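You operate a simulated robot arm through the tools that you are given. There is no shell and no other tool. Be economical: measure what you need, move in short steps, check, and stop when the job is done.

The job below is to be done with a simulated robot arm. You get a single attempt, and the scene is never put back.

Task
Open the upper green drawer, put the green disc in the inside of the upper green drawer and shut the drawer again.

Only the result counts: the job must be done as asked and must still hold three seconds after the hand-in. Knocking over, shifting, dropping, spilling or breaking anything else fails it.

Robot
A 6-joint arm with a two-finger parallel gripper, fixed in place. Base frame: the origin is at the foot of the arm, x ahead of it, y to its left, z up; the work surface is at about z = 865. Lengths are in mm, angles in rad, forces in N, time in s.
With the tool pointing down near the work surface it reaches from about 240 to 640 mm from the base axis. Its first joint turns from -1.152 to 1.152 rad. Payload 2.7 kg.
The tool frame sits at the grasp point between the pads (the TCP): z along the fingers, y along the line on which they close. The tips reach 23 mm beyond it. The gripper opens to 94 mm. The fingers are 38 mm wide and 10 mm thick; the gripper's body (54 by 96 mm) begins 39 mm behind the TCP.
Orientation is that of the tool frame in the base frame, as a unit quaternion [x, y, z, w]. With the fingers straight down and closing along the base's y, the tool's x points along the base's -x, its y along +y and its z along -z.

Tools
- The arm moves only by the tool step_arm. Its argument "increments" is a list of rows, each an object of numbers (a shift or turn left out is 0, a gripper value left out holds the last): "tx", "ty", "tz": the shift along the tool's x, y, z in mm; "rx", "ry", "rz": the turn, a rotation vector about the tool's x, y, z in rad; "gripper": the gripper command, from -1 (shut) to 1 (fully open), values between in proportion. In form: [{"tx": .., "ty": .., "tz": .., "rx": .., "ry": .., "rz": .., "gripper": ..}, ...]. A call has 1 to 12 rows; each row shifts and turns the commanded pose from where the row before left it, along the tool's axes as they then stand. A row lasts 0.2 s, in which the tool goes at most 50 mm and 0.15 rad; a call with a longer step from one row to the next is refused whole, and so is a gripper value outside its range. Where a pose cannot be reached the arm comes as near as it can. A force on the tool above 40 N (or 10 N above the force at the start of the call, whichever is more), or a blocked arm, ends the call early, and 0.2 s more pass. Each finger travels about 45 mm/s and halts on what it meets, pressing with about 27 N; the grip force reading is that of the motor and also rises with nothing between the fingers. The clock runs only during rows and for 0.2 s after the last one: add rows that do not move to give the fingers time. The reply holds the time, the measured pose of the TCP, the force on the tool along the base axes, the opening and the grip force, in the units named above and with some noise, and new pictures: "show" is both (left out), scene, wrist or none.
- Cameras (640 x 400 px; columns grow to the right, rows downward): "scene" is fixed at [51.7, -422, 1398.5]; the picture's right is [0.93, -0.36, 0.00], its down [-0.23, -0.58, -0.78] and it looks along [0.28, 0.73, -0.63] (base axes); focal length 319 px, centre (320, 200). "wrist" rides on the gripper at [-39, 0, -44] in the tool frame; the picture's right is [0.00, -1.00, 0.00], its down [0.97, 0.00, -0.24] and it looks along [0.24, 0.00, 0.97] (tool axes); focal length 218 px, centre (320, 200).
- probe_pixels(camera, pixels): for up to 12 pixels [column, row] of the newest picture of that camera ("zoom" is the newest enlarged one), the place [x, y, z] in the base frame of the surface seen there, good to about 2 mm. No time passes.
- enlarge(camera, box): a new picture of the part [left, top, right, bottom] of that camera's present view, enlarged. No time passes.
- sign_off(): hands the job in; it is judged then, once.

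Work in short steps. Measure before you move; look again where a grasp or a placing could have gone wrong, and mend it. You have 60 turns and 120 pictures in all, those below and enlarged ones among them. Open the gripper and draw the arm clear of the work before you hand the job in, unless the task says otherwise; then end with one line.

The tools are called after "Call:" as a command line: name --argument value ..., lists and objects as JSON in quotes. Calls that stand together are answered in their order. step_arm: Moves the arm, as the interface text tells. Its arguments: {"type":"object","properties":{"increments":{"type":"array","items":{"type":"object","properties":{"tx":{"type":"number"},"ty":{"type":"number"},"tz":{"type":"number"},"rx":{"type":"number"},"ry":{"type":"number"},"rz":{"type":"number"},"gripper":{"type":"number"}}}},"show":{"type":"string","enum":["both","scene","wrist","none"]}},"required":["increments"]} The other tools are called the same way: probe_pixels (camera, pixels) gives the place of the surface under pixels of a picture; enlarge (camera, box) takes an enlarged picture of a part of a camera's view; sign_off () hands the job in.

At the start:

```text
time: 0.0
tool_pos: [440.1, -2.9, 1138.0]
tool_rot: [0.0, 1.0, 0.001, 0.0]
ft_force: [-0.2, -0.1, 0.1]
width: 94.2
grasp_force: 0.2
```

scene: 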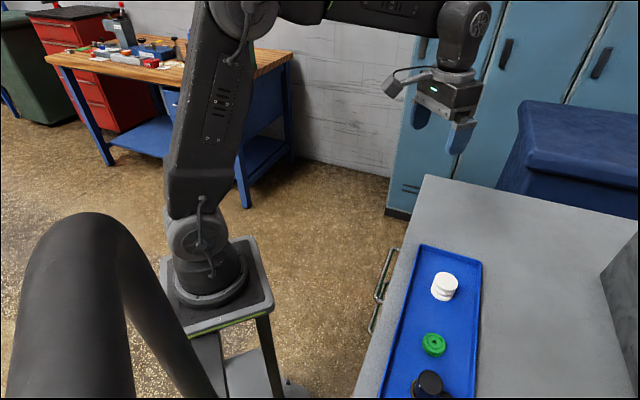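
wrist: 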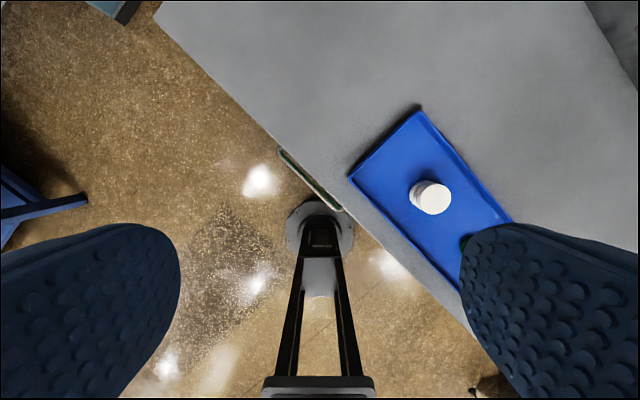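

The scene shows the cabinet with handles near (385,275) and (373,318), and the green disc near (433,344). I'll enlarge and measure these.

Call:
enlarge --camera "scene" --box '[340, 160, 500, 400]'

Call:
enlarge --camera "wrist" --box '[220, 80, 540, 280]'

Call:
probe_pixels --camera "scene" --pixels '[[433, 336], [433, 344], [445, 280], [428, 376], [425, 178], [400, 230], [376, 300], [397, 250], [378, 297], [368, 330], [640, 220], [440, 320]]'

Call:
probe_pixels --camera "wrist" --pixels '[[281, 152], [310, 180], [340, 208], [157, 15], [250, 110], [365, 215], [418, 108], [350, 178], [431, 197]]'

```text
1.67 times, centred on (420, 280) of scene
```

zoom: 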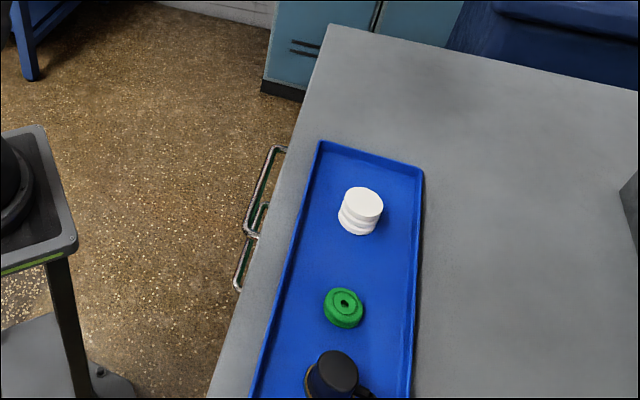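

```text
2.00 times, centred on (380, 180) of wrist
```

zoom: 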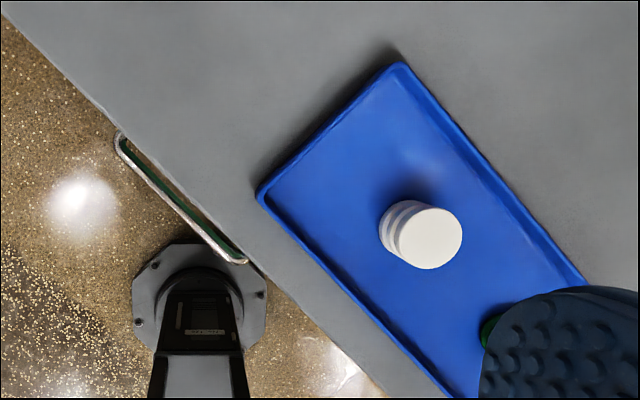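

```text
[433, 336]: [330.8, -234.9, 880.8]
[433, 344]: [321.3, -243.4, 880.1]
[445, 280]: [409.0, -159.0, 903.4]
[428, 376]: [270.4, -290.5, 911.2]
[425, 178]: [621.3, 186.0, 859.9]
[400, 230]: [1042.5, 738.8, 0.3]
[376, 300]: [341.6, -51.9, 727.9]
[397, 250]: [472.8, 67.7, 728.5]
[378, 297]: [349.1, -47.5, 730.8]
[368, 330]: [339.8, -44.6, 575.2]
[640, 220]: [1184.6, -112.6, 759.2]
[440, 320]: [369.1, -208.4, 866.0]
```

```text
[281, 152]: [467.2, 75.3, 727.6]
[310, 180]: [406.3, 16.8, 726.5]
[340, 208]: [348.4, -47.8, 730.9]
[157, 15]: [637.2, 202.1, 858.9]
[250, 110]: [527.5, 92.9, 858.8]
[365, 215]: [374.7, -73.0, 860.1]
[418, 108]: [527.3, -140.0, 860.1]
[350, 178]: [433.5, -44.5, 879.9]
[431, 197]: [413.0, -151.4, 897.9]
```

The upper handle bar runs from (467,75) to (345,-52) at z≈728, with the outward normal about (-0.71,0.71). I'll move out in front of the cabinet and yaw so I can look at its face.

Call:
step_arm --increments '[{"tx": 30, "ty": 27}, {"tx": 30, "ty": 27}, {"tx": 30, "ty": 27}, {"tx": 30, "ty": 27}, {"tx": 30, "ty": 27}, {"tx": 30, "ty": 27}, {"rz": -0.131}, {"rz": -0.131}, {"rz": -0.131}, {"rz": -0.131}, {"rz": -0.131}, {"rz": -0.13}]'

```text
time: 2.6
tool_pos: [260.3, 159.9, 1138.9]
tool_rot: [-0.385, 0.923, 0.0, 0.0]
ft_force: [0.1, 0.1, 0.1]
width: 94.0
grasp_force: 0.1
```

scene: 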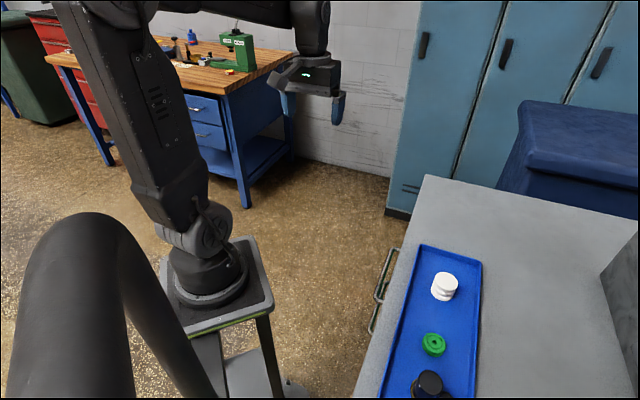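
wrist: 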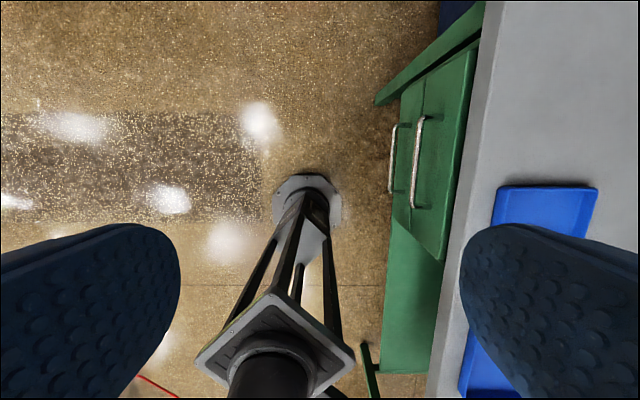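

The green drawer fronts are visible around (440,150). I'll measure the front, handle and overhang.

Call:
enlarge --camera "wrist" --box '[360, 0, 520, 270]'

Call:
probe_pixels --camera "wrist" --pixels '[[474, 60], [440, 255], [460, 150], [440, 150], [426, 120], [415, 203], [417, 160], [424, 80], [412, 215], [464, 200], [490, 100], [392, 160]]'

```text
1.48 times, centred on (440, 135) of wrist
```

zoom: 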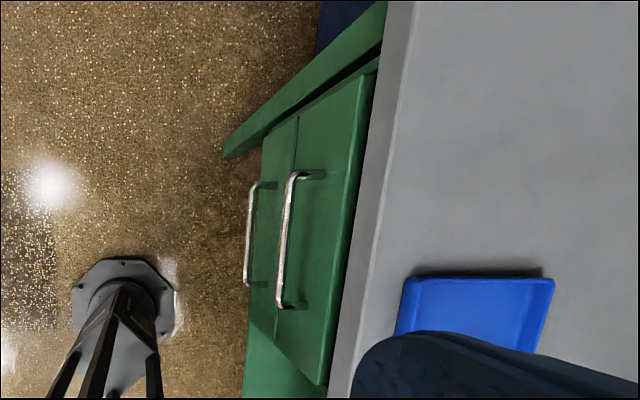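

```text
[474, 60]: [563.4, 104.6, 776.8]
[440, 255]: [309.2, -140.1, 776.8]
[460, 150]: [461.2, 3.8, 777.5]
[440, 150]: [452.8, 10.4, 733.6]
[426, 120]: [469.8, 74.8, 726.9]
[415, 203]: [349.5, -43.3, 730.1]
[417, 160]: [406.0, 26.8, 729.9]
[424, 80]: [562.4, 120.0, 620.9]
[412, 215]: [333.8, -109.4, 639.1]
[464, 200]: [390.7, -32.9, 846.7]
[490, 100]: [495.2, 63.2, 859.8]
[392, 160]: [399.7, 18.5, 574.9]
```

The face plane sits about 40 mm behind the bar, and the drawer front's top edge is at z≈777. I'll pitch the tool to horizontal, pointing at the cabinet, at this safe height.

Call:
step_arm --increments '[{"ty": -40}, {"ty": -40}, {"rx": 0.15}, {"rx": 0.15}, {"rx": 0.15}, {"rx": 0.15}, {"rx": 0.15}, {"rx": 0.15}, {"rx": 0.15}, {"rx": 0.15}, {"rx": 0.15}, {"rx": 0.15}]'

```text
time: 5.2
tool_pos: [315.6, 104.4, 1136.9]
tool_rot: [-0.28, 0.676, -0.629, 0.262]
ft_force: [0.2, -0.3, -0.2]
width: 94.1
grasp_force: 0.0
```

scene: 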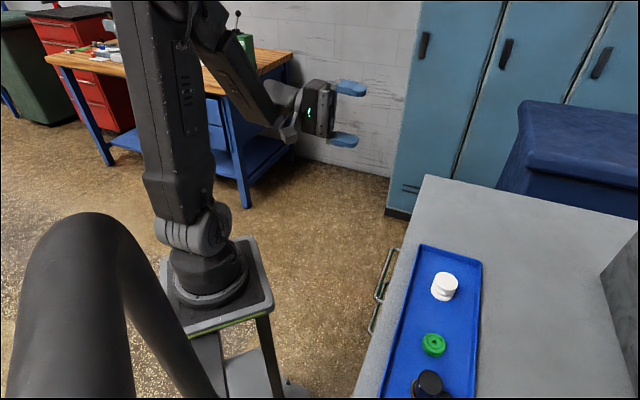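
wrist: 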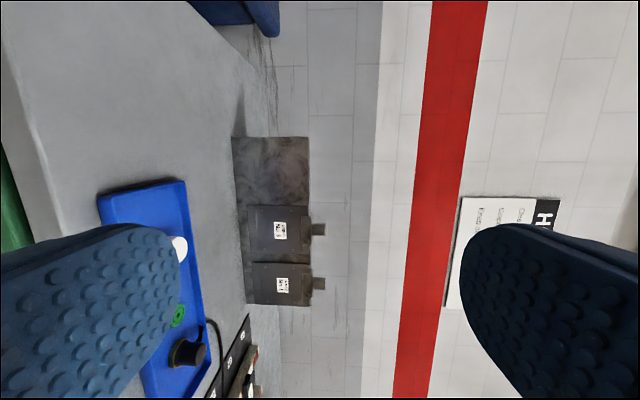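

Pitch worked and TCP is at p≈149 mm along the approach axis, with the handle at ≈277. I'll level out, shift along the handle and descend to handle height.

Call:
step_arm --increments '[{"rx": 0.0708, "gripper": 0.3}, {"tx": -30, "ty": 30}, {"ty": 42}, {"ty": 42}, {"ty": 42}, {"ty": 42}, {"ty": 42}, {"ty": 42}, {"ty": 42}, {"ty": 42}, {"ty": 42}]'

```text
time: 7.6
tool_pos: [337.3, 122.4, 726.9]
tool_rot: [-0.27, 0.654, -0.653, 0.271]
ft_force: [-0.2, -0.1, -0.4]
width: 61.2
grasp_force: 0.1
```

scene: 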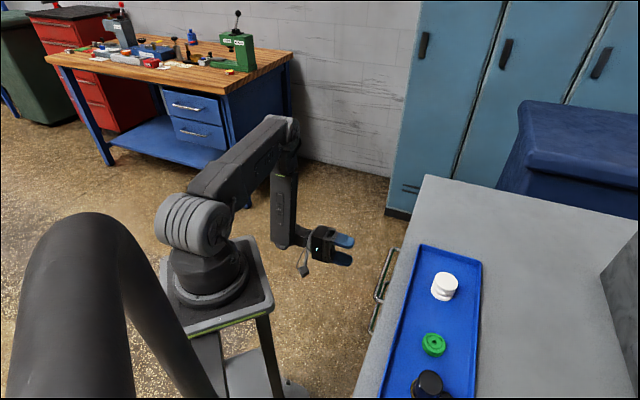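
wrist: 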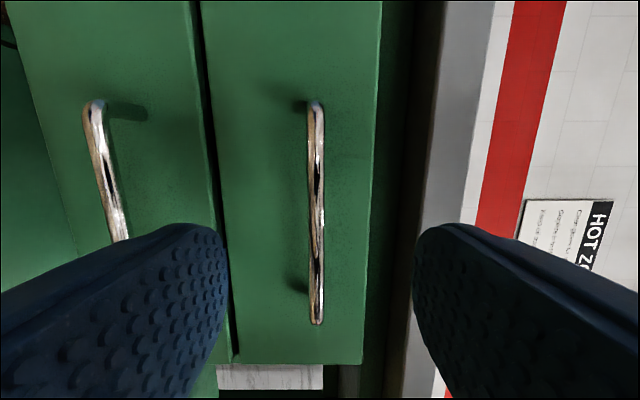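

Reached cleanly, and the bar sits at column ~317, centred between the fingers. I'll measure the bar and face precisely before advancing.

Call:
probe_pixels --camera "wrist" --pixels '[[316, 115], [317, 160], [317, 210], [317, 260], [317, 310], [340, 210], [270, 150], [372, 200], [240, 300], [430, 100], [395, 150]]'

```text
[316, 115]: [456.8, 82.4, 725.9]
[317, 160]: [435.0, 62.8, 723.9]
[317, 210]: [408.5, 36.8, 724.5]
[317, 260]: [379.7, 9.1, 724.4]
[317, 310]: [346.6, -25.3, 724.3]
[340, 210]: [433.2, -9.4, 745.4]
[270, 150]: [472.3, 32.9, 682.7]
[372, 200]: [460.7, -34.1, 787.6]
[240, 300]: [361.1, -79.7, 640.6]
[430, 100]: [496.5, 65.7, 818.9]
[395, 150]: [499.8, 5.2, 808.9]
```

Bar's outer surface is at p≈263 and the face at p≈312. I'll advance 118 mm and close on the bar.

Call:
step_arm --increments '[{"tz": 40}, {"tz": 40}, {"tz": 38}, {}, {"gripper": -1}, {}, {}, {}, {}]'

```text
time: 9.3
tool_pos: [421.9, 41.0, 724.2]
tool_rot: [-0.276, 0.659, -0.646, 0.269]
ft_force: [7.7, 3.7, -17.8]
width: 13.4
grasp_force: 27.2
stopped in row 8: the force on the tool passed its limit (the readings are from after the stop); the commanded pose is now the measured one
```

scene: 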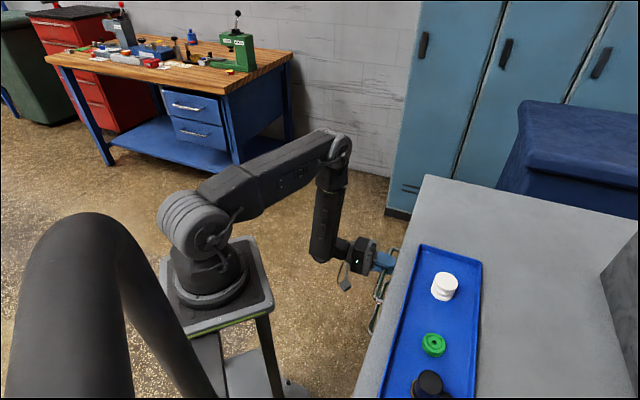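
wrist: 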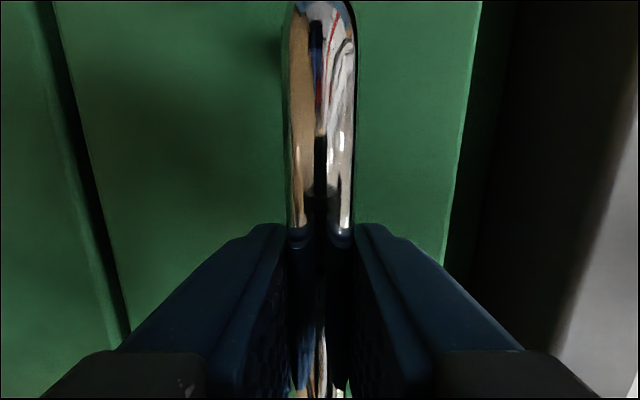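

The bar is gripped at width 13.4. I'll pull back gently.

Call:
step_arm --increments '[{"tz": -8}, {"tz": -12}, {"tz": -15}, {"tz": -15}, {"tz": -15}, {"tz": -15}]'

```text
time: 10.0
tool_pos: [405.9, 57.5, 724.4]
tool_rot: [-0.277, 0.66, -0.645, 0.269]
ft_force: [2.3, 1.6, -5.0]
width: 13.5
grasp_force: 45.4
stopped in row 3: the force on the tool passed its limit (the readings are from after the stop); the commanded pose is now the measured one
```

scene: 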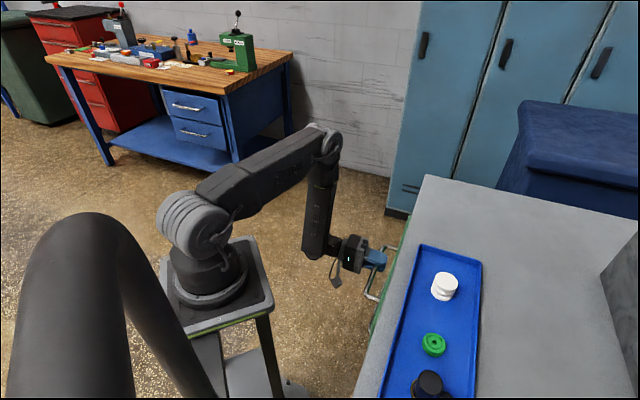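
wrist: 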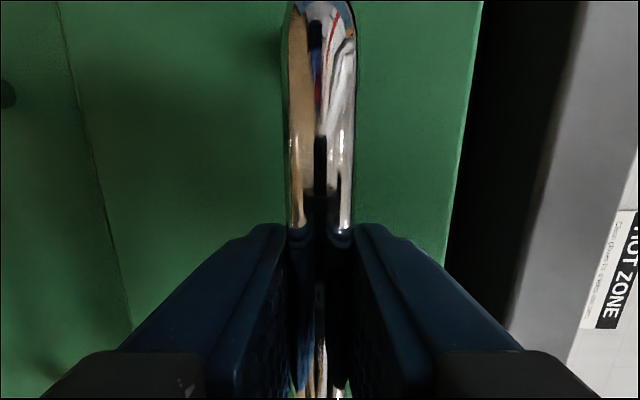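

The drawer moved about 23 mm. I'll keep pulling with smaller rows to stay under the force limit.

Call:
step_arm --increments '[{"tz": -4}, {"tz": -6}, {"tz": -7}, {"tz": -7}, {"tz": -7}, {"tz": -7}, {"tz": -7}, {"tz": -7}, {"tz": -7}, {"tz": -7}, {"tz": -7}, {"tz": -7}]' --show "scene"

```text
time: 12.6
tool_pos: [347.2, 115.6, 723.2]
tool_rot: [-0.279, 0.662, -0.642, 0.269]
ft_force: [13.9, 11.7, -25.9]
width: 13.9
grasp_force: 44.9
```

scene: 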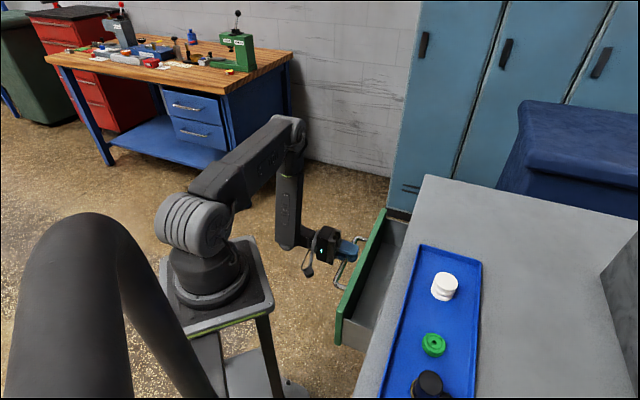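

Opened by ~105 mm. There's some lateral/vertical strain, so I'll relieve it with small corrections while pulling another ~75 mm.

Call:
step_arm --increments '[{"tz": -4, "ty": 2, "tx": -1.5}, {"tz": -6, "ty": 0.3}, {"tz": -7, "ty": 0.3}, {"tz": -7, "ty": 0.3}, {"tz": -7, "ty": 0.3}, {"tz": -7, "ty": 0.3}, {"tz": -7, "ty": 0.3}, {"tz": -7, "ty": 0.3}, {"tz": -7, "ty": 0.3}, {"tz": -7, "ty": 0.3}, {"tz": -7, "ty": 0.3}]' --show "scene"

```text
time: 15.0
tool_pos: [298.0, 163.8, 723.7]
tool_rot: [-0.276, 0.659, -0.647, 0.268]
ft_force: [-14.9, -16.6, 26.1]
width: 13.7
grasp_force: 44.9
```

scene: 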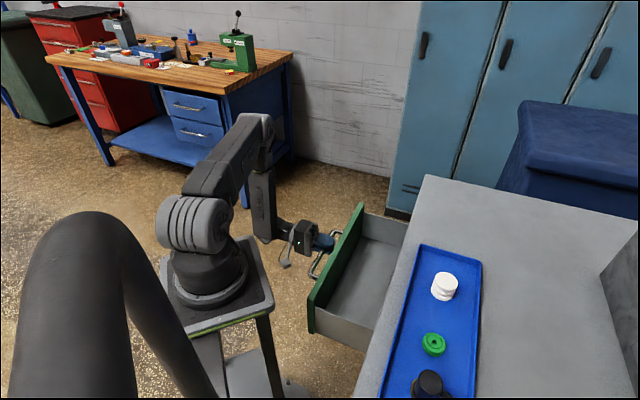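

The drawer is open ~173 mm, which is enough. I'll relieve the strain, open the fingers and back off.

Call:
step_arm --increments '[{"ty": -1.5, "tx": 1.0}, {"gripper": 0.3}, {}, {}, {}, {"tz": -15}, {"tz": -20}, {"tz": -20}]'

```text
time: 16.8
tool_pos: [290.4, 182.0, 724.7]
tool_rot: [-0.278, 0.66, -0.644, 0.268]
ft_force: [0.8, 1.4, -0.2]
width: 60.8
grasp_force: 0.0
out of reach, approached as far as the arm can: row 7, 8
```

scene: 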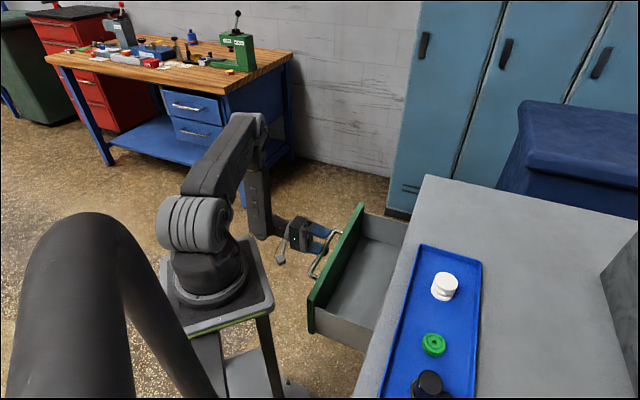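
wrist: 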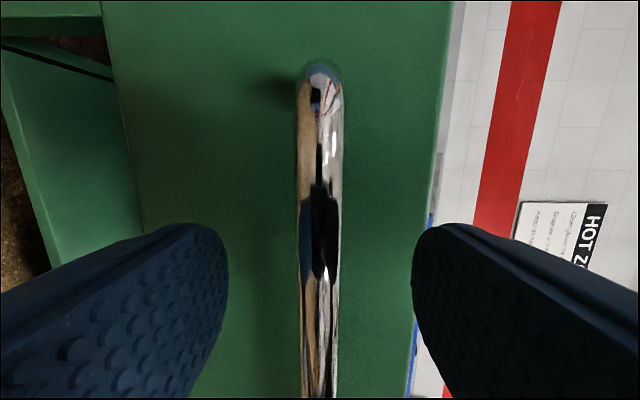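

The joint limit stops straight retreat at p≈77 and the tips still overlap the bar by ~10 mm. I'll pitch the fingers downward about the TCP, bringing the flange up and forward, so the retreat becomes reachable.

Call:
step_arm --increments '[{"rx": -0.1}, {"rx": -0.1}, {"rx": -0.1}, {"rx": -0.1}, {"rx": -0.1}]'

```text
time: 18.0
tool_pos: [290.4, 183.5, 724.7]
tool_rot: [-0.335, 0.8, -0.461, 0.191]
ft_force: [-0.7, -0.5, -0.1]
width: 61.1
grasp_force: 0.0
```

scene: 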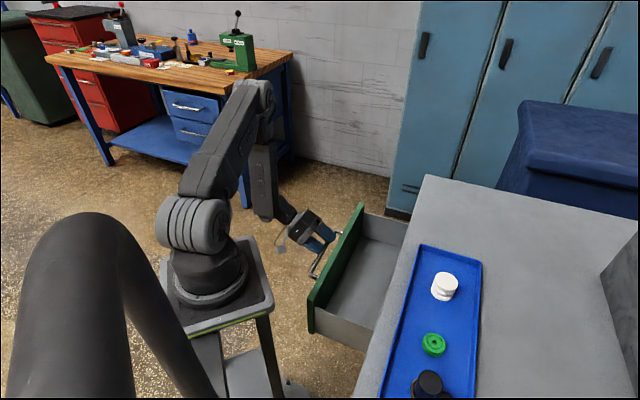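
wrist: 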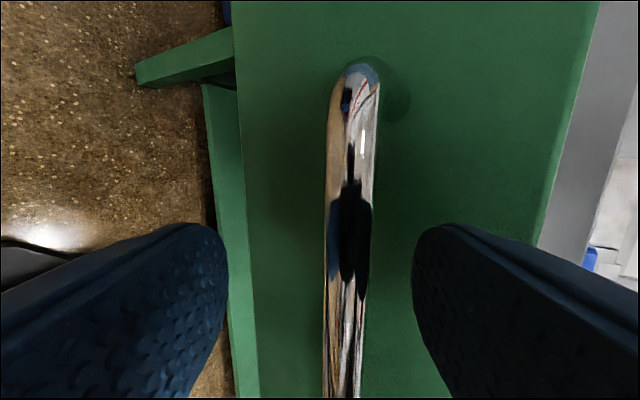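

Clear on both sides. Now retract along the tool axis.

Call:
step_arm --increments '[{"tz": -12}, {"tz": -12}, {"tz": -12}]'

```text
time: 18.8
tool_pos: [272.1, 203.3, 743.3]
tool_rot: [-0.335, 0.799, -0.462, 0.191]
ft_force: [-0.5, 0.7, 0.1]
width: 61.0
grasp_force: 0.1
out of reach, approached as far as the arm can: row 3
```

scene: 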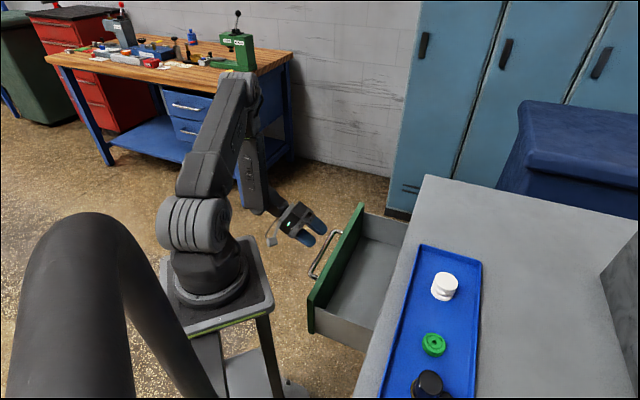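
wrist: 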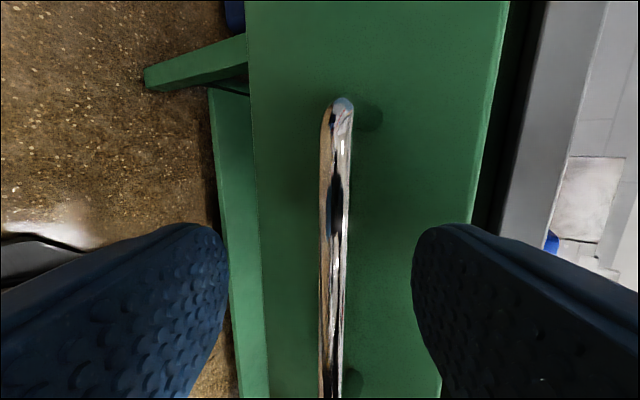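

The fingers are free of the bar. I'll raise straight up and pitch the tool to vertical.

Call:
step_arm --increments '[{"ty": -34, "tz": -20}, {"ty": -34, "tz": -20}, {"ty": -34, "tz": -20}, {"ty": -34, "tz": -20}, {"ty": -34, "tz": -20}, {"rx": -0.15}, {"rx": -0.15}, {"rx": -0.15}, {"rx": -0.15}, {"rx": -0.15}, {"rx": -0.15}, {"rx": -0.14}]'

Call:
probe_pixels --camera "scene" --pixels '[[359, 208], [312, 300], [365, 212], [318, 306], [405, 222], [366, 350], [375, 270], [345, 310], [427, 340], [440, 340], [433, 350], [433, 337]]'

Call:
enlarge --camera "scene" --box '[390, 310, 500, 400]'

```text
time: 21.4
tool_pos: [279.2, 202.2, 940.6]
tool_rot: [-0.386, 0.923, -0.003, 0.0]
ft_force: [-0.7, 0.0, -0.4]
width: 61.1
grasp_force: 0.1
out of reach, approached as far as the arm can: row 2, 4
```

scene: 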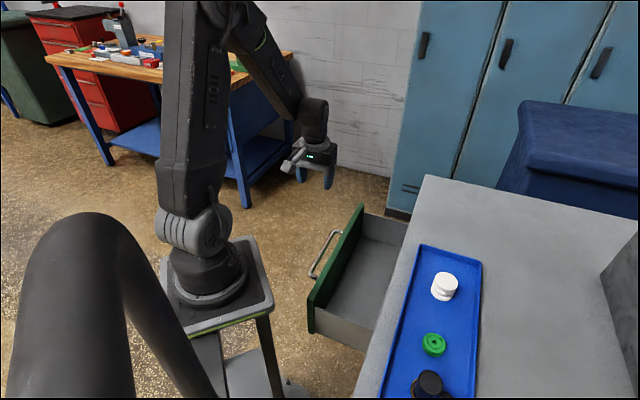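
wrist: 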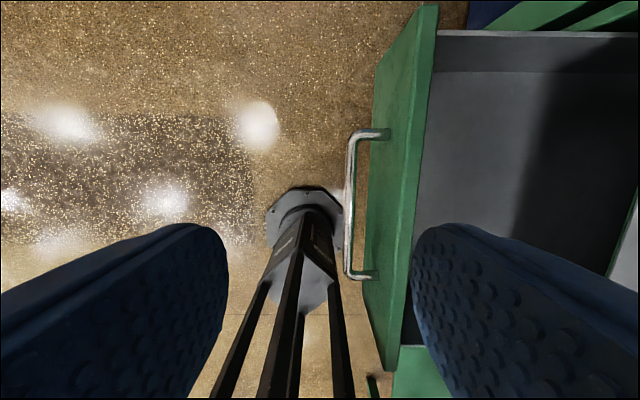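

```text
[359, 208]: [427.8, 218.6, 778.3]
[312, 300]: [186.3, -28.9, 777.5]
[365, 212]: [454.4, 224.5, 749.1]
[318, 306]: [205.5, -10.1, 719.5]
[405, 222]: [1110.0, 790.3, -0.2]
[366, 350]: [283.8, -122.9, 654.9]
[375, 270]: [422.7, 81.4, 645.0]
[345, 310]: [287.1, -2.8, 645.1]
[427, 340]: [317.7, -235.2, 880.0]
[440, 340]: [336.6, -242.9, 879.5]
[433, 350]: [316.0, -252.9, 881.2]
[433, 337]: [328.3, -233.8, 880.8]
```

```text
4.44 times, centred on (445, 355) of scene
```

zoom: 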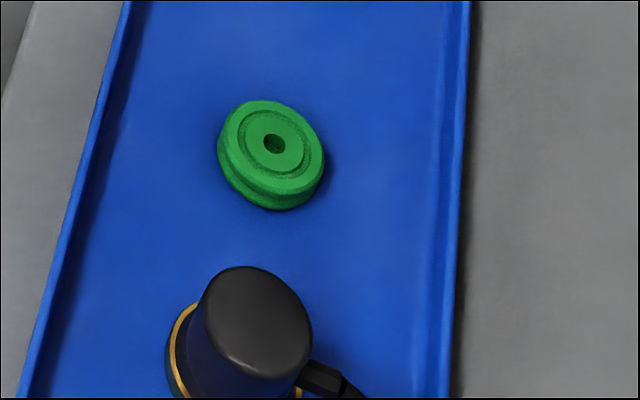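

The drawer is open with interior floor z≈645. Now I measure the disc's edges and neighbouring objects in the zoom.

Call:
probe_pixels --camera "zoom" --pixels '[[225, 135], [320, 160], [262, 104], [280, 190], [273, 143], [250, 200], [255, 290], [340, 180], [200, 180], [262, 230], [230, 290], [300, 310]]'

```text
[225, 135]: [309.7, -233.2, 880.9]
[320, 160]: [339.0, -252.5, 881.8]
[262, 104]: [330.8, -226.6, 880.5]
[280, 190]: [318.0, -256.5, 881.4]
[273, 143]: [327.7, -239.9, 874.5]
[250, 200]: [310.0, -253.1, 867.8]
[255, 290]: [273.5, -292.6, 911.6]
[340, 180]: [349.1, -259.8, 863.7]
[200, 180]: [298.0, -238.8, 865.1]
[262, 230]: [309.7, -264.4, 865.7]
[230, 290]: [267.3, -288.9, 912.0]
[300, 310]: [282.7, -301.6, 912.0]
```

Disc centre ≈ (324,-243), diameter ~36, top z≈881. I'll travel to above it at z≈985.

Call:
step_arm --increments '[{"tz": -45}, {"tx": 28, "ty": -35}, {"tx": 28, "ty": -35}, {"tx": 28, "ty": -35}, {"tx": 28, "ty": -35}, {"tx": 28, "ty": -35}, {"tx": 28, "ty": -35}, {"tx": 28, "ty": -35}, {"tx": 28, "ty": -35}, {"tx": 28, "ty": -35}, {"tx": 28, "ty": -32}, {}]'

```text
time: 24.0
tool_pos: [329.1, -241.4, 990.6]
tool_rot: [-0.386, 0.922, -0.003, -0.001]
ft_force: [0.4, -0.1, -0.2]
width: 61.1
grasp_force: 0.2
```

scene: 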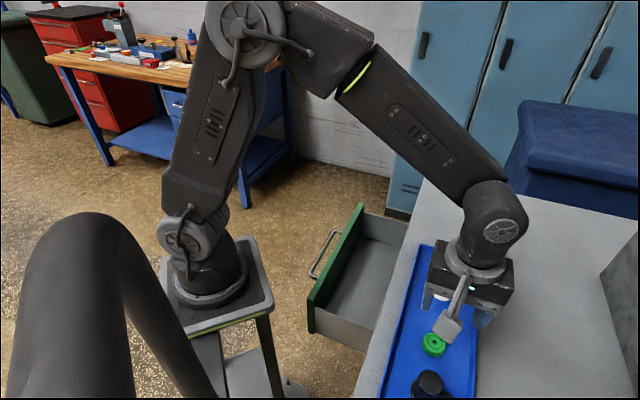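
wrist: 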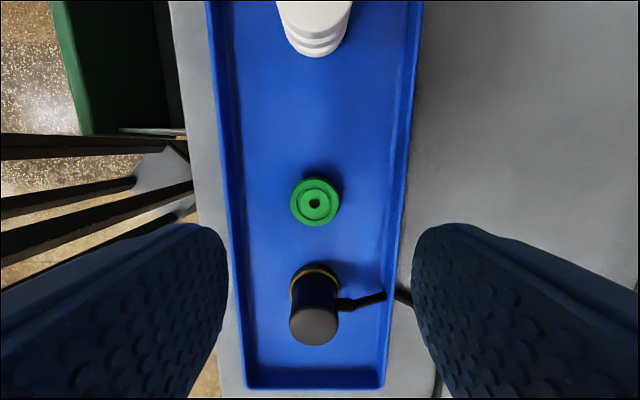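

Disc at (315,202) in the wrist view. I'll verify its centre.

Call:
probe_pixels --camera "wrist" --pixels '[[292, 202], [338, 202], [315, 180], [315, 223], [313, 318], [313, 275], [270, 200], [225, 200], [400, 200]]'

```text
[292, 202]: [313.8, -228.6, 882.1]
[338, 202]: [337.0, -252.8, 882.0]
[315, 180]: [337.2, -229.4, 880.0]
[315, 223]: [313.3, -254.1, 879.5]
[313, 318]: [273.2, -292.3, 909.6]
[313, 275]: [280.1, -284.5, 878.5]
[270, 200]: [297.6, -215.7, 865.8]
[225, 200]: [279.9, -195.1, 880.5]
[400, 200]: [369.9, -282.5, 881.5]
```

Centre (325,-241). I'll correct by ~3 mm and descend to z≈892, keeping the tips ~4 mm above the tray floor, then grip.

Call:
step_arm --increments '[{"tx": 2.4, "ty": 2.8, "tz": 40}, {"tz": 40}, {"tz": 12}, {"tz": 6}, {}, {"gripper": -1}, {}, {}, {}]'

```text
time: 26.0
tool_pos: [325.5, -241.5, 889.3]
tool_rot: [-0.386, 0.922, -0.004, 0.0]
ft_force: [-0.2, -0.4, -0.3]
width: 35.3
grasp_force: 27.1
```

scene: 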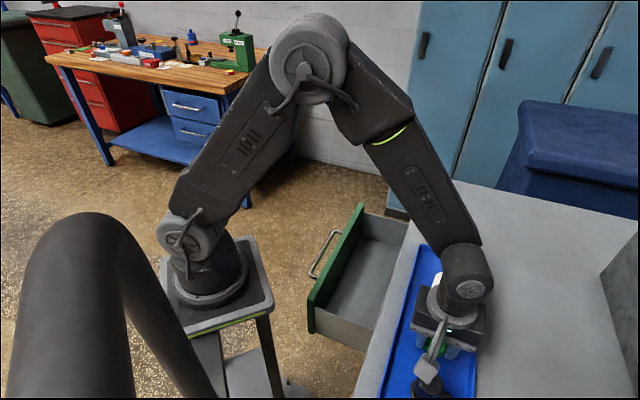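
wrist: 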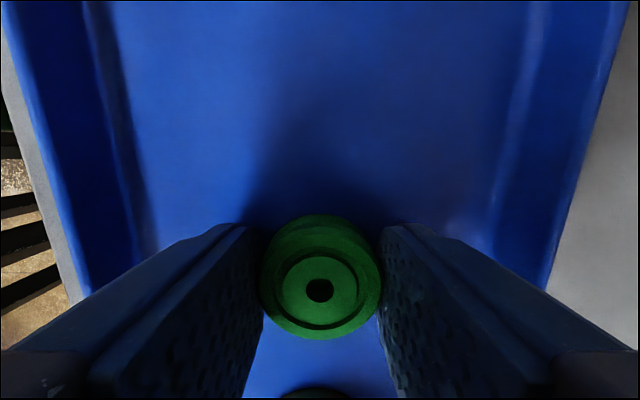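

Disc gripped (35.3 mm). Lift and carry it to above the drawer interior, around (376,48).

Call:
step_arm --increments '[{"tz": -20}, {"tz": -45}, {"tz": -45}, {"tx": -34.4, "ty": 24.1}, {"tx": -34.4, "ty": 24.1}, {"tx": -34.4, "ty": 24.1}, {"tx": -34.4, "ty": 24.1}, {"tx": -34.4, "ty": 24.1}, {"tx": -34.4, "ty": 24.1}, {"tx": -34.4, "ty": 24.1}, {}]'

Call:
probe_pixels --camera "wrist" --pixels '[[200, 100], [230, 100], [260, 100], [320, 100], [400, 100], [450, 100], [480, 100], [500, 100], [320, 20], [320, 160]]'

```text
time: 28.4
tool_pos: [378.5, 47.5, 995.2]
tool_rot: [-0.385, 0.923, -0.004, 0.0]
ft_force: [0.1, 0.4, -1.3]
width: 35.5
grasp_force: 26.3
```

scene: 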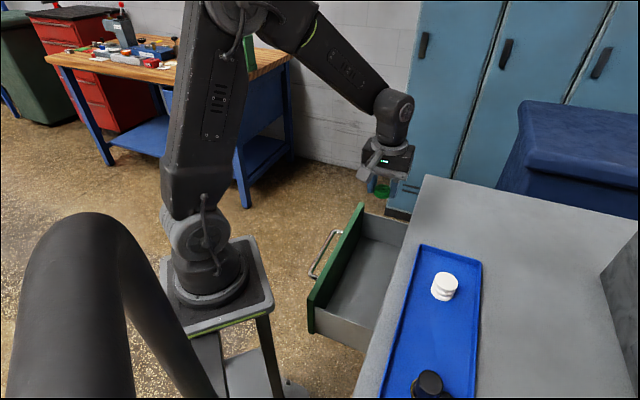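
wrist: 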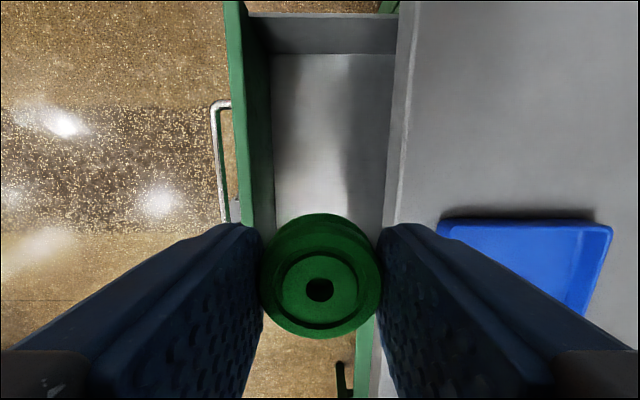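

```text
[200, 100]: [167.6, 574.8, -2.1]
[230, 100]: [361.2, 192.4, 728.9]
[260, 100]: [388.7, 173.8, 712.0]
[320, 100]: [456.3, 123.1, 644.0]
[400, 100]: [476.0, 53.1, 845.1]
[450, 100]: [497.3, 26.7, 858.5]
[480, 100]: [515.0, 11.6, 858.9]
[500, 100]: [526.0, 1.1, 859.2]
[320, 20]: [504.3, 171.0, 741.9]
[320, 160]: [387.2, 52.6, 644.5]
```

Interior spans p≈152 to 299 with TCP at 234. I'll shift 8 mm towards the drawer front and descend most of the way.

Call:
step_arm --increments '[{"ty": 8, "tz": 30}, {"tz": 40}, {"tz": 40}, {"tz": 40}, {"tz": 40}, {"tz": 40}, {"tz": 35}, {"tz": 20}, {}]'

```text
time: 30.4
tool_pos: [371.0, 54.2, 711.8]
tool_rot: [-0.386, 0.923, -0.004, 0.0]
ft_force: [-0.5, -0.1, -0.1]
width: 35.5
grasp_force: 26.7
```

scene: 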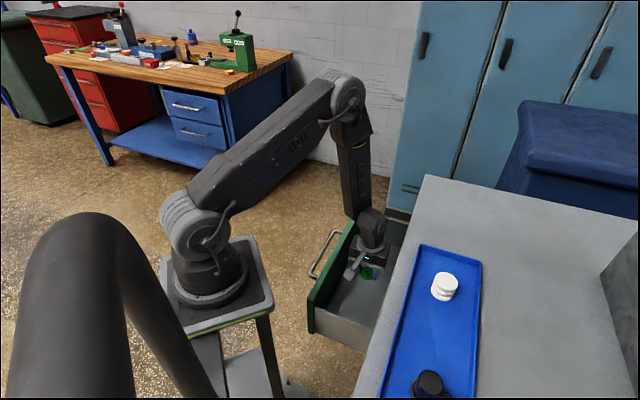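
wrist: 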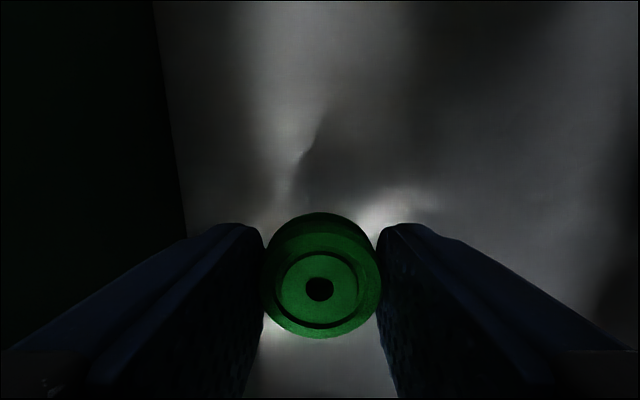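

Clear so far with no contact force; disc bottom is ~44 mm above the floor. I'll lower gently further.

Call:
step_arm --increments '[{"tz": 12}, {"tz": 12}, {"tz": 8}, {"tz": 6}, {}]'

```text
time: 31.6
tool_pos: [368.9, 52.9, 674.5]
tool_rot: [-0.386, 0.922, -0.003, -0.001]
ft_force: [0.2, 0.0, -0.2]
width: 35.6
grasp_force: 27.4
```

scene: 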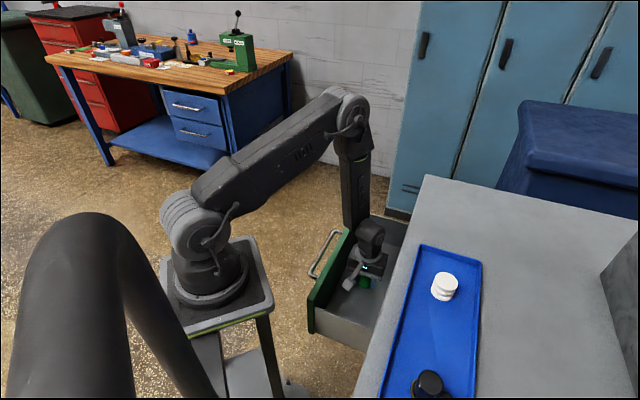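
wrist: 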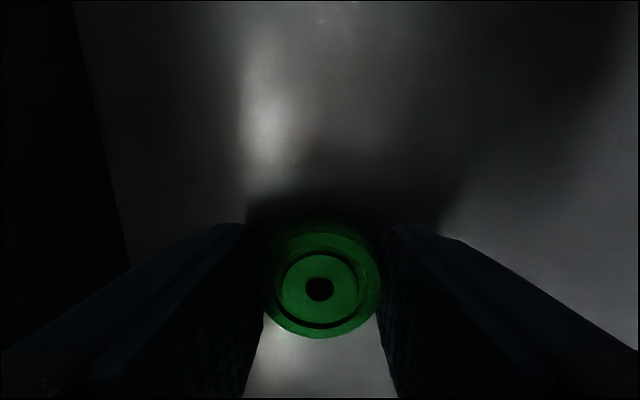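

About 6 mm above the floor. Lower 4 mm more, open to ~60 mm, then rise out.

Call:
step_arm --increments '[{"tz": 4}, {}, {"gripper": 0.2}, {}, {}, {}, {"tz": -10}, {"tz": -25}, {"tz": -40}, {"tz": -40}, {"tz": -40}]'

```text
time: 34.0
tool_pos: [370.3, 51.9, 827.3]
tool_rot: [-0.386, 0.922, -0.003, 0.0]
ft_force: [0.0, -0.2, 0.2]
width: 56.3
grasp_force: 0.1
```

scene: 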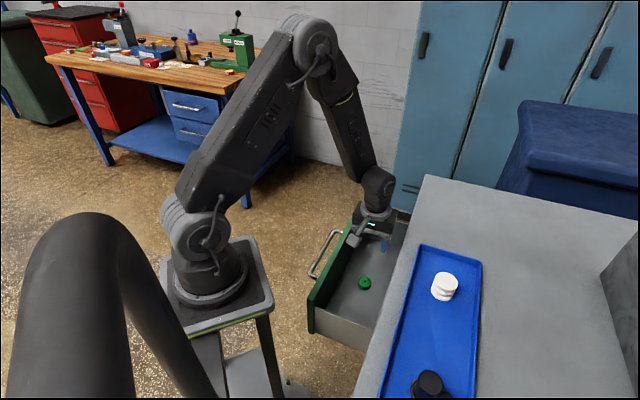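
wrist: 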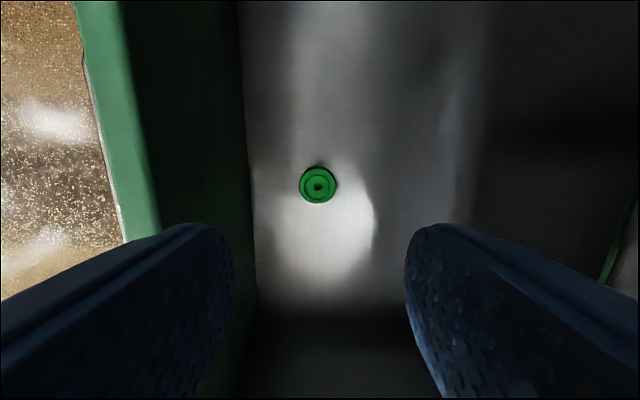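

Disc lies flat in the drawer. I'll rise, shut the gripper, move in front of the drawer and begin pitching to horizontal for pushing.

Call:
step_arm --increments '[{"tz": -45}, {"tz": -45}, {"tz": -45}, {"tz": -40, "gripper": -1}, {"ty": 40, "tx": -6}, {"ty": 40, "tx": -5}, {"ty": 35, "tx": -5}, {"rx": 0.15}, {"rx": 0.15}, {"rx": 0.15}, {"rx": 0.15}, {"rx": 0.15}]' --show "none"

Call:
step_arm --increments '[{"rx": 0.15}, {"rx": 0.15}, {"rx": 0.15}, {"rx": 0.15}, {"rx": 0.15}, {"rx": 0.07}, {}]'

```text
time: 36.6
tool_pos: [296.9, 144.6, 1002.6]
tool_rot: [-0.358, 0.857, -0.342, 0.141]
ft_force: [-0.7, -0.8, -0.8]
width: 0.2
grasp_force: 26.6
```

```text
time: 38.2
tool_pos: [298.3, 146.4, 1002.0]
tool_rot: [0.273, -0.649, 0.656, -0.272]
ft_force: [-0.1, 0.6, 0.7]
width: 0.1
grasp_force: 27.2
```

scene: 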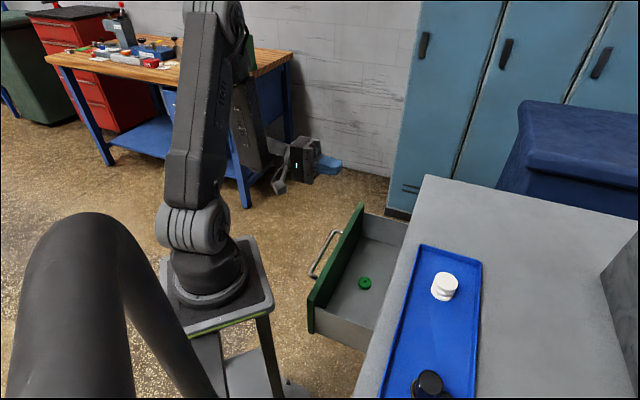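
wrist: 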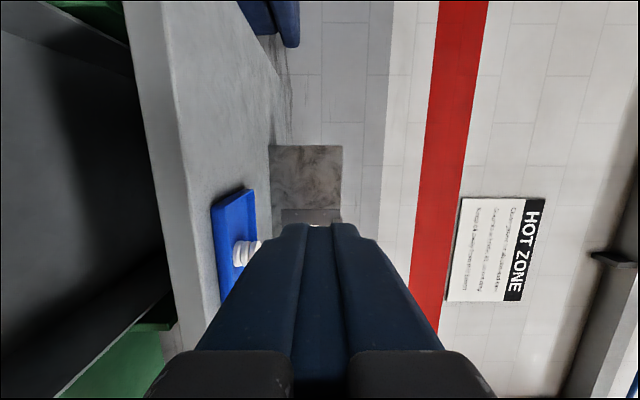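

TCP p≈107, and the drawer face outer is at p≈138 with the bar at ~90–100. I'll back off 6 mm and descend to just above the bar in two stages.

Call:
step_arm --increments '[{"tz": -6, "ty": 20}, {"ty": 40}, {"ty": 40}, {"ty": 40}, {"ty": 35}, {"ty": 25}]'

```text
time: 39.6
tool_pos: [293.2, 148.6, 798.6]
tool_rot: [0.273, -0.651, 0.654, -0.273]
ft_force: [0.5, -0.6, -0.3]
width: 0.0
grasp_force: 27.1
```

scene: 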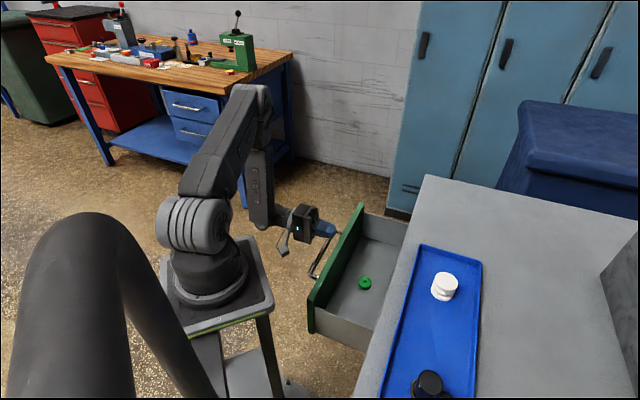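
wrist: 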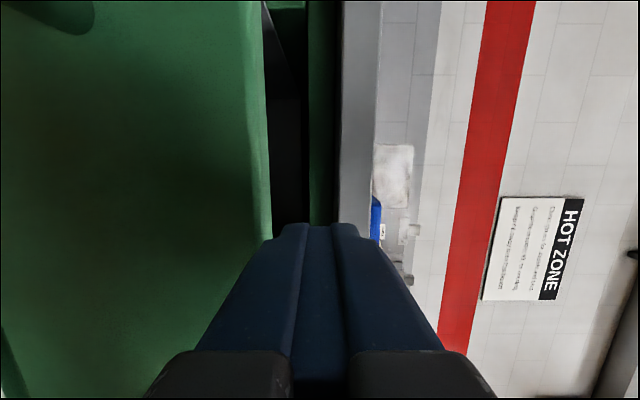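

The tips are just above the top edge. I'll check the face plane before dropping in front of it.

Call:
probe_pixels --camera "wrist" --pixels '[[230, 150], [250, 150], [264, 180], [150, 250], [230, 230], [60, 10]]'

```text
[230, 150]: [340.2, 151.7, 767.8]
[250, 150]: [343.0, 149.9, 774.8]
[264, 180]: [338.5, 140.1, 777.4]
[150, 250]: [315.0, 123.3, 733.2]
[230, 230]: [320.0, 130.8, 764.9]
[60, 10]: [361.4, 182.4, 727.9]
```

Face at p≈134, tips at p≈125. Drop 43 mm to z≈755 and then push slowly.

Call:
step_arm --increments '[{"ty": 20}, {"ty": 23}, {}, {"tz": 6}, {"tz": 7}, {"tz": 7}, {"tz": 7}, {"tz": 7}, {"tz": 7}]'

```text
time: 41.6
tool_pos: [323.5, 119.0, 759.4]
tool_rot: [0.274, -0.65, 0.654, -0.273]
ft_force: [-1.9, 1.2, -0.6]
width: 0.0
grasp_force: 27.2
```

scene: 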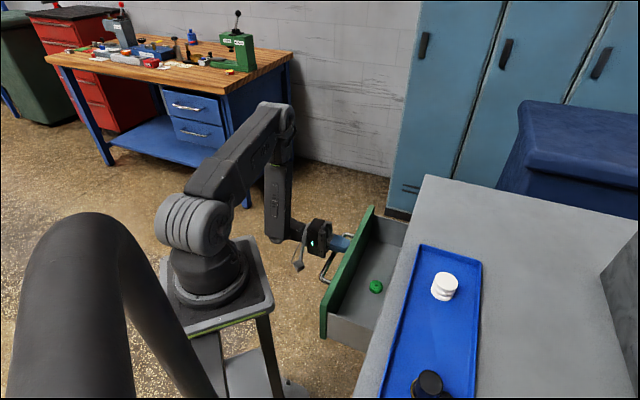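
wrist: 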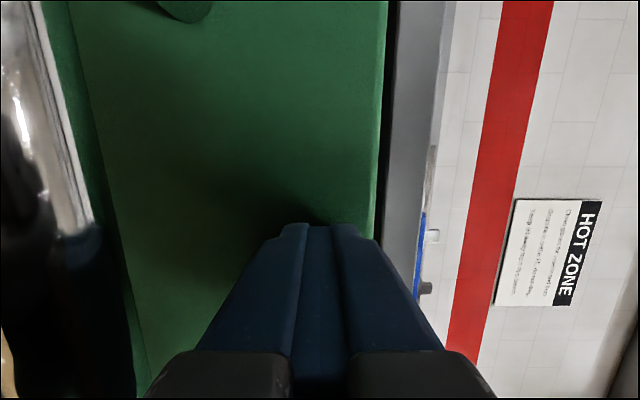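

The drawer is sliding shut at low force. I'll continue pushing, keeping z slightly lower.

Call:
step_arm --increments '[{"tz": 7, "ty": 2}, {"tz": 9}, {"tz": 9}, {"tz": 9}, {"tz": 9}, {"tz": 9}, {"tz": 9}, {"tz": 9}, {"tz": 9}, {"tz": 9}, {"tz": 9}, {"tz": 9}]'

```text
time: 44.2
tool_pos: [399.8, 46.8, 755.8]
tool_rot: [0.274, -0.65, 0.654, -0.272]
ft_force: [-1.2, 0.3, 0.7]
width: 0.0
grasp_force: 27.9
```

scene: 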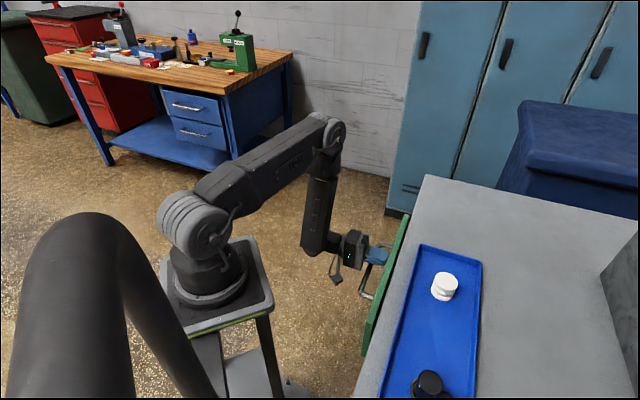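
wrist: 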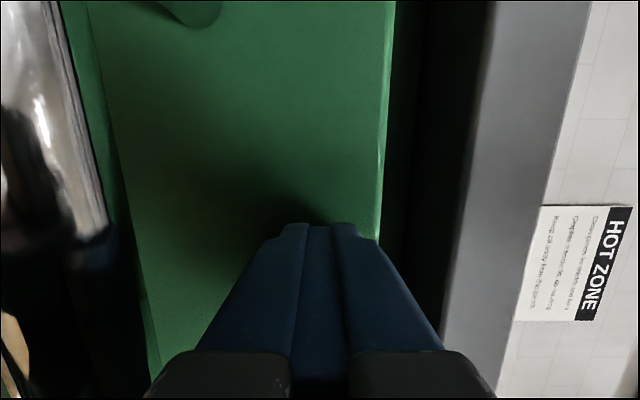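

p≈250, about 39 mm remaining. I'll continue until contact force rises.

Call:
step_arm --increments '[{"tz": 7}, {"tz": 7}, {"tz": 7}, {"tz": 6}, {"tz": 4}, {"tz": 3}, {"tz": 3}, {"tz": 3}, {"tz": 3}, {"tz": 3}]'

```text
time: 46.2
tool_pos: [427.3, 18.5, 755.9]
tool_rot: [0.278, -0.648, 0.654, -0.274]
ft_force: [-9.4, 7.8, 5.3]
width: 0.0
grasp_force: 26.8
stopped in row 10: the force on the tool passed its limit (the readings are from after the stop); the commanded pose is now the measured one
```

scene: 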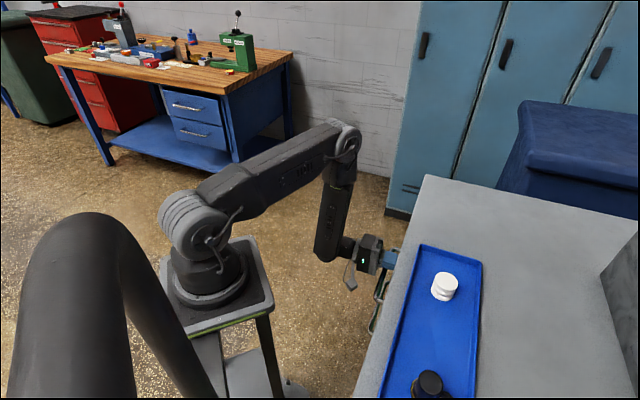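
wrist: 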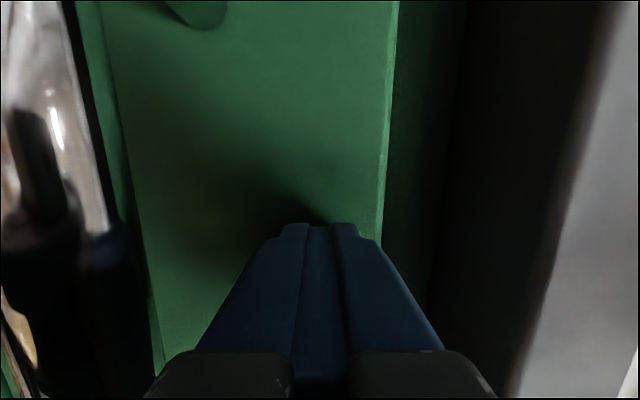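

Hit the stop at p≈289, so the face is at ≈312, matching the original closed position. I'll back away and inspect.

Call:
step_arm --increments '[{"tz": -15}, {"tz": -40}, {"tz": -40}, {"tz": -40}, {}]'

Call:
probe_pixels --camera "wrist" --pixels '[[240, 150], [300, 150], [330, 100], [150, 150], [120, 100], [60, 100], [20, 150]]'

```text
time: 47.4
tool_pos: [331.6, 112.0, 756.5]
tool_rot: [0.277, -0.649, 0.654, -0.273]
ft_force: [0.5, 0.0, -0.8]
width: 0.0
grasp_force: 26.6
```

scene: 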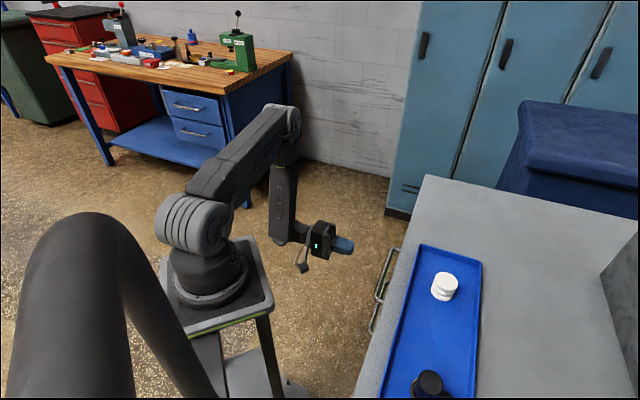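
wrist: 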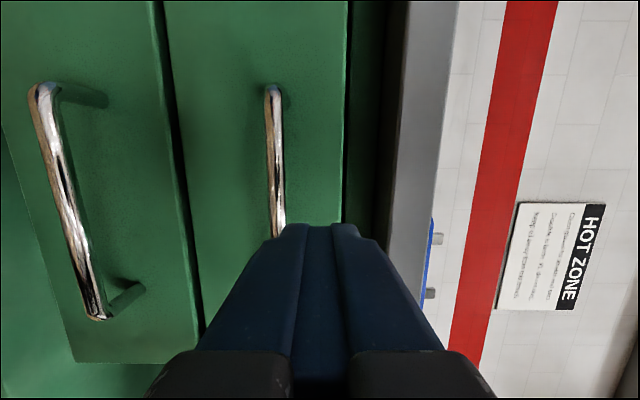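

```text
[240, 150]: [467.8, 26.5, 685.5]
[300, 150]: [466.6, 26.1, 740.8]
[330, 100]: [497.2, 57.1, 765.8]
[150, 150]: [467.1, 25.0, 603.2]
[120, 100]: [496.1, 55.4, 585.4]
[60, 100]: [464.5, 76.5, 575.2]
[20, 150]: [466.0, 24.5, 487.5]
```

The upper face (x−y≈441) is flush with the lower one (≈441), so the drawer is shut; the rest of the scene is unchanged. Open the gripper and raise the arm clear.

Call:
step_arm --increments '[{"gripper": 1}, {"ty": -40}, {"ty": -40}, {"ty": -40}, {"ty": -40}, {"ty": -40}, {"ty": -40}, {}, {}, {}]' --show "scene"

```text
time: 49.6
tool_pos: [333.6, 112.3, 997.6]
tool_rot: [0.277, -0.649, 0.654, -0.273]
ft_force: [0.4, -0.1, -1.0]
width: 94.1
grasp_force: 0.1
```

scene: 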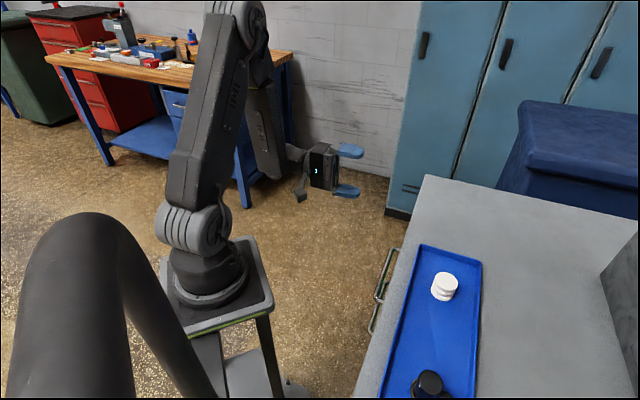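

The drawer is shut, the gripper is open and the arm is clear, so I'm handing in.

Call:
sign_off

```text
The job is handed in.
```

The green disc is inside the upper green drawer, the drawer is shut flush with the one below it, and the white stack and the black object look undisturbed in the last picture.
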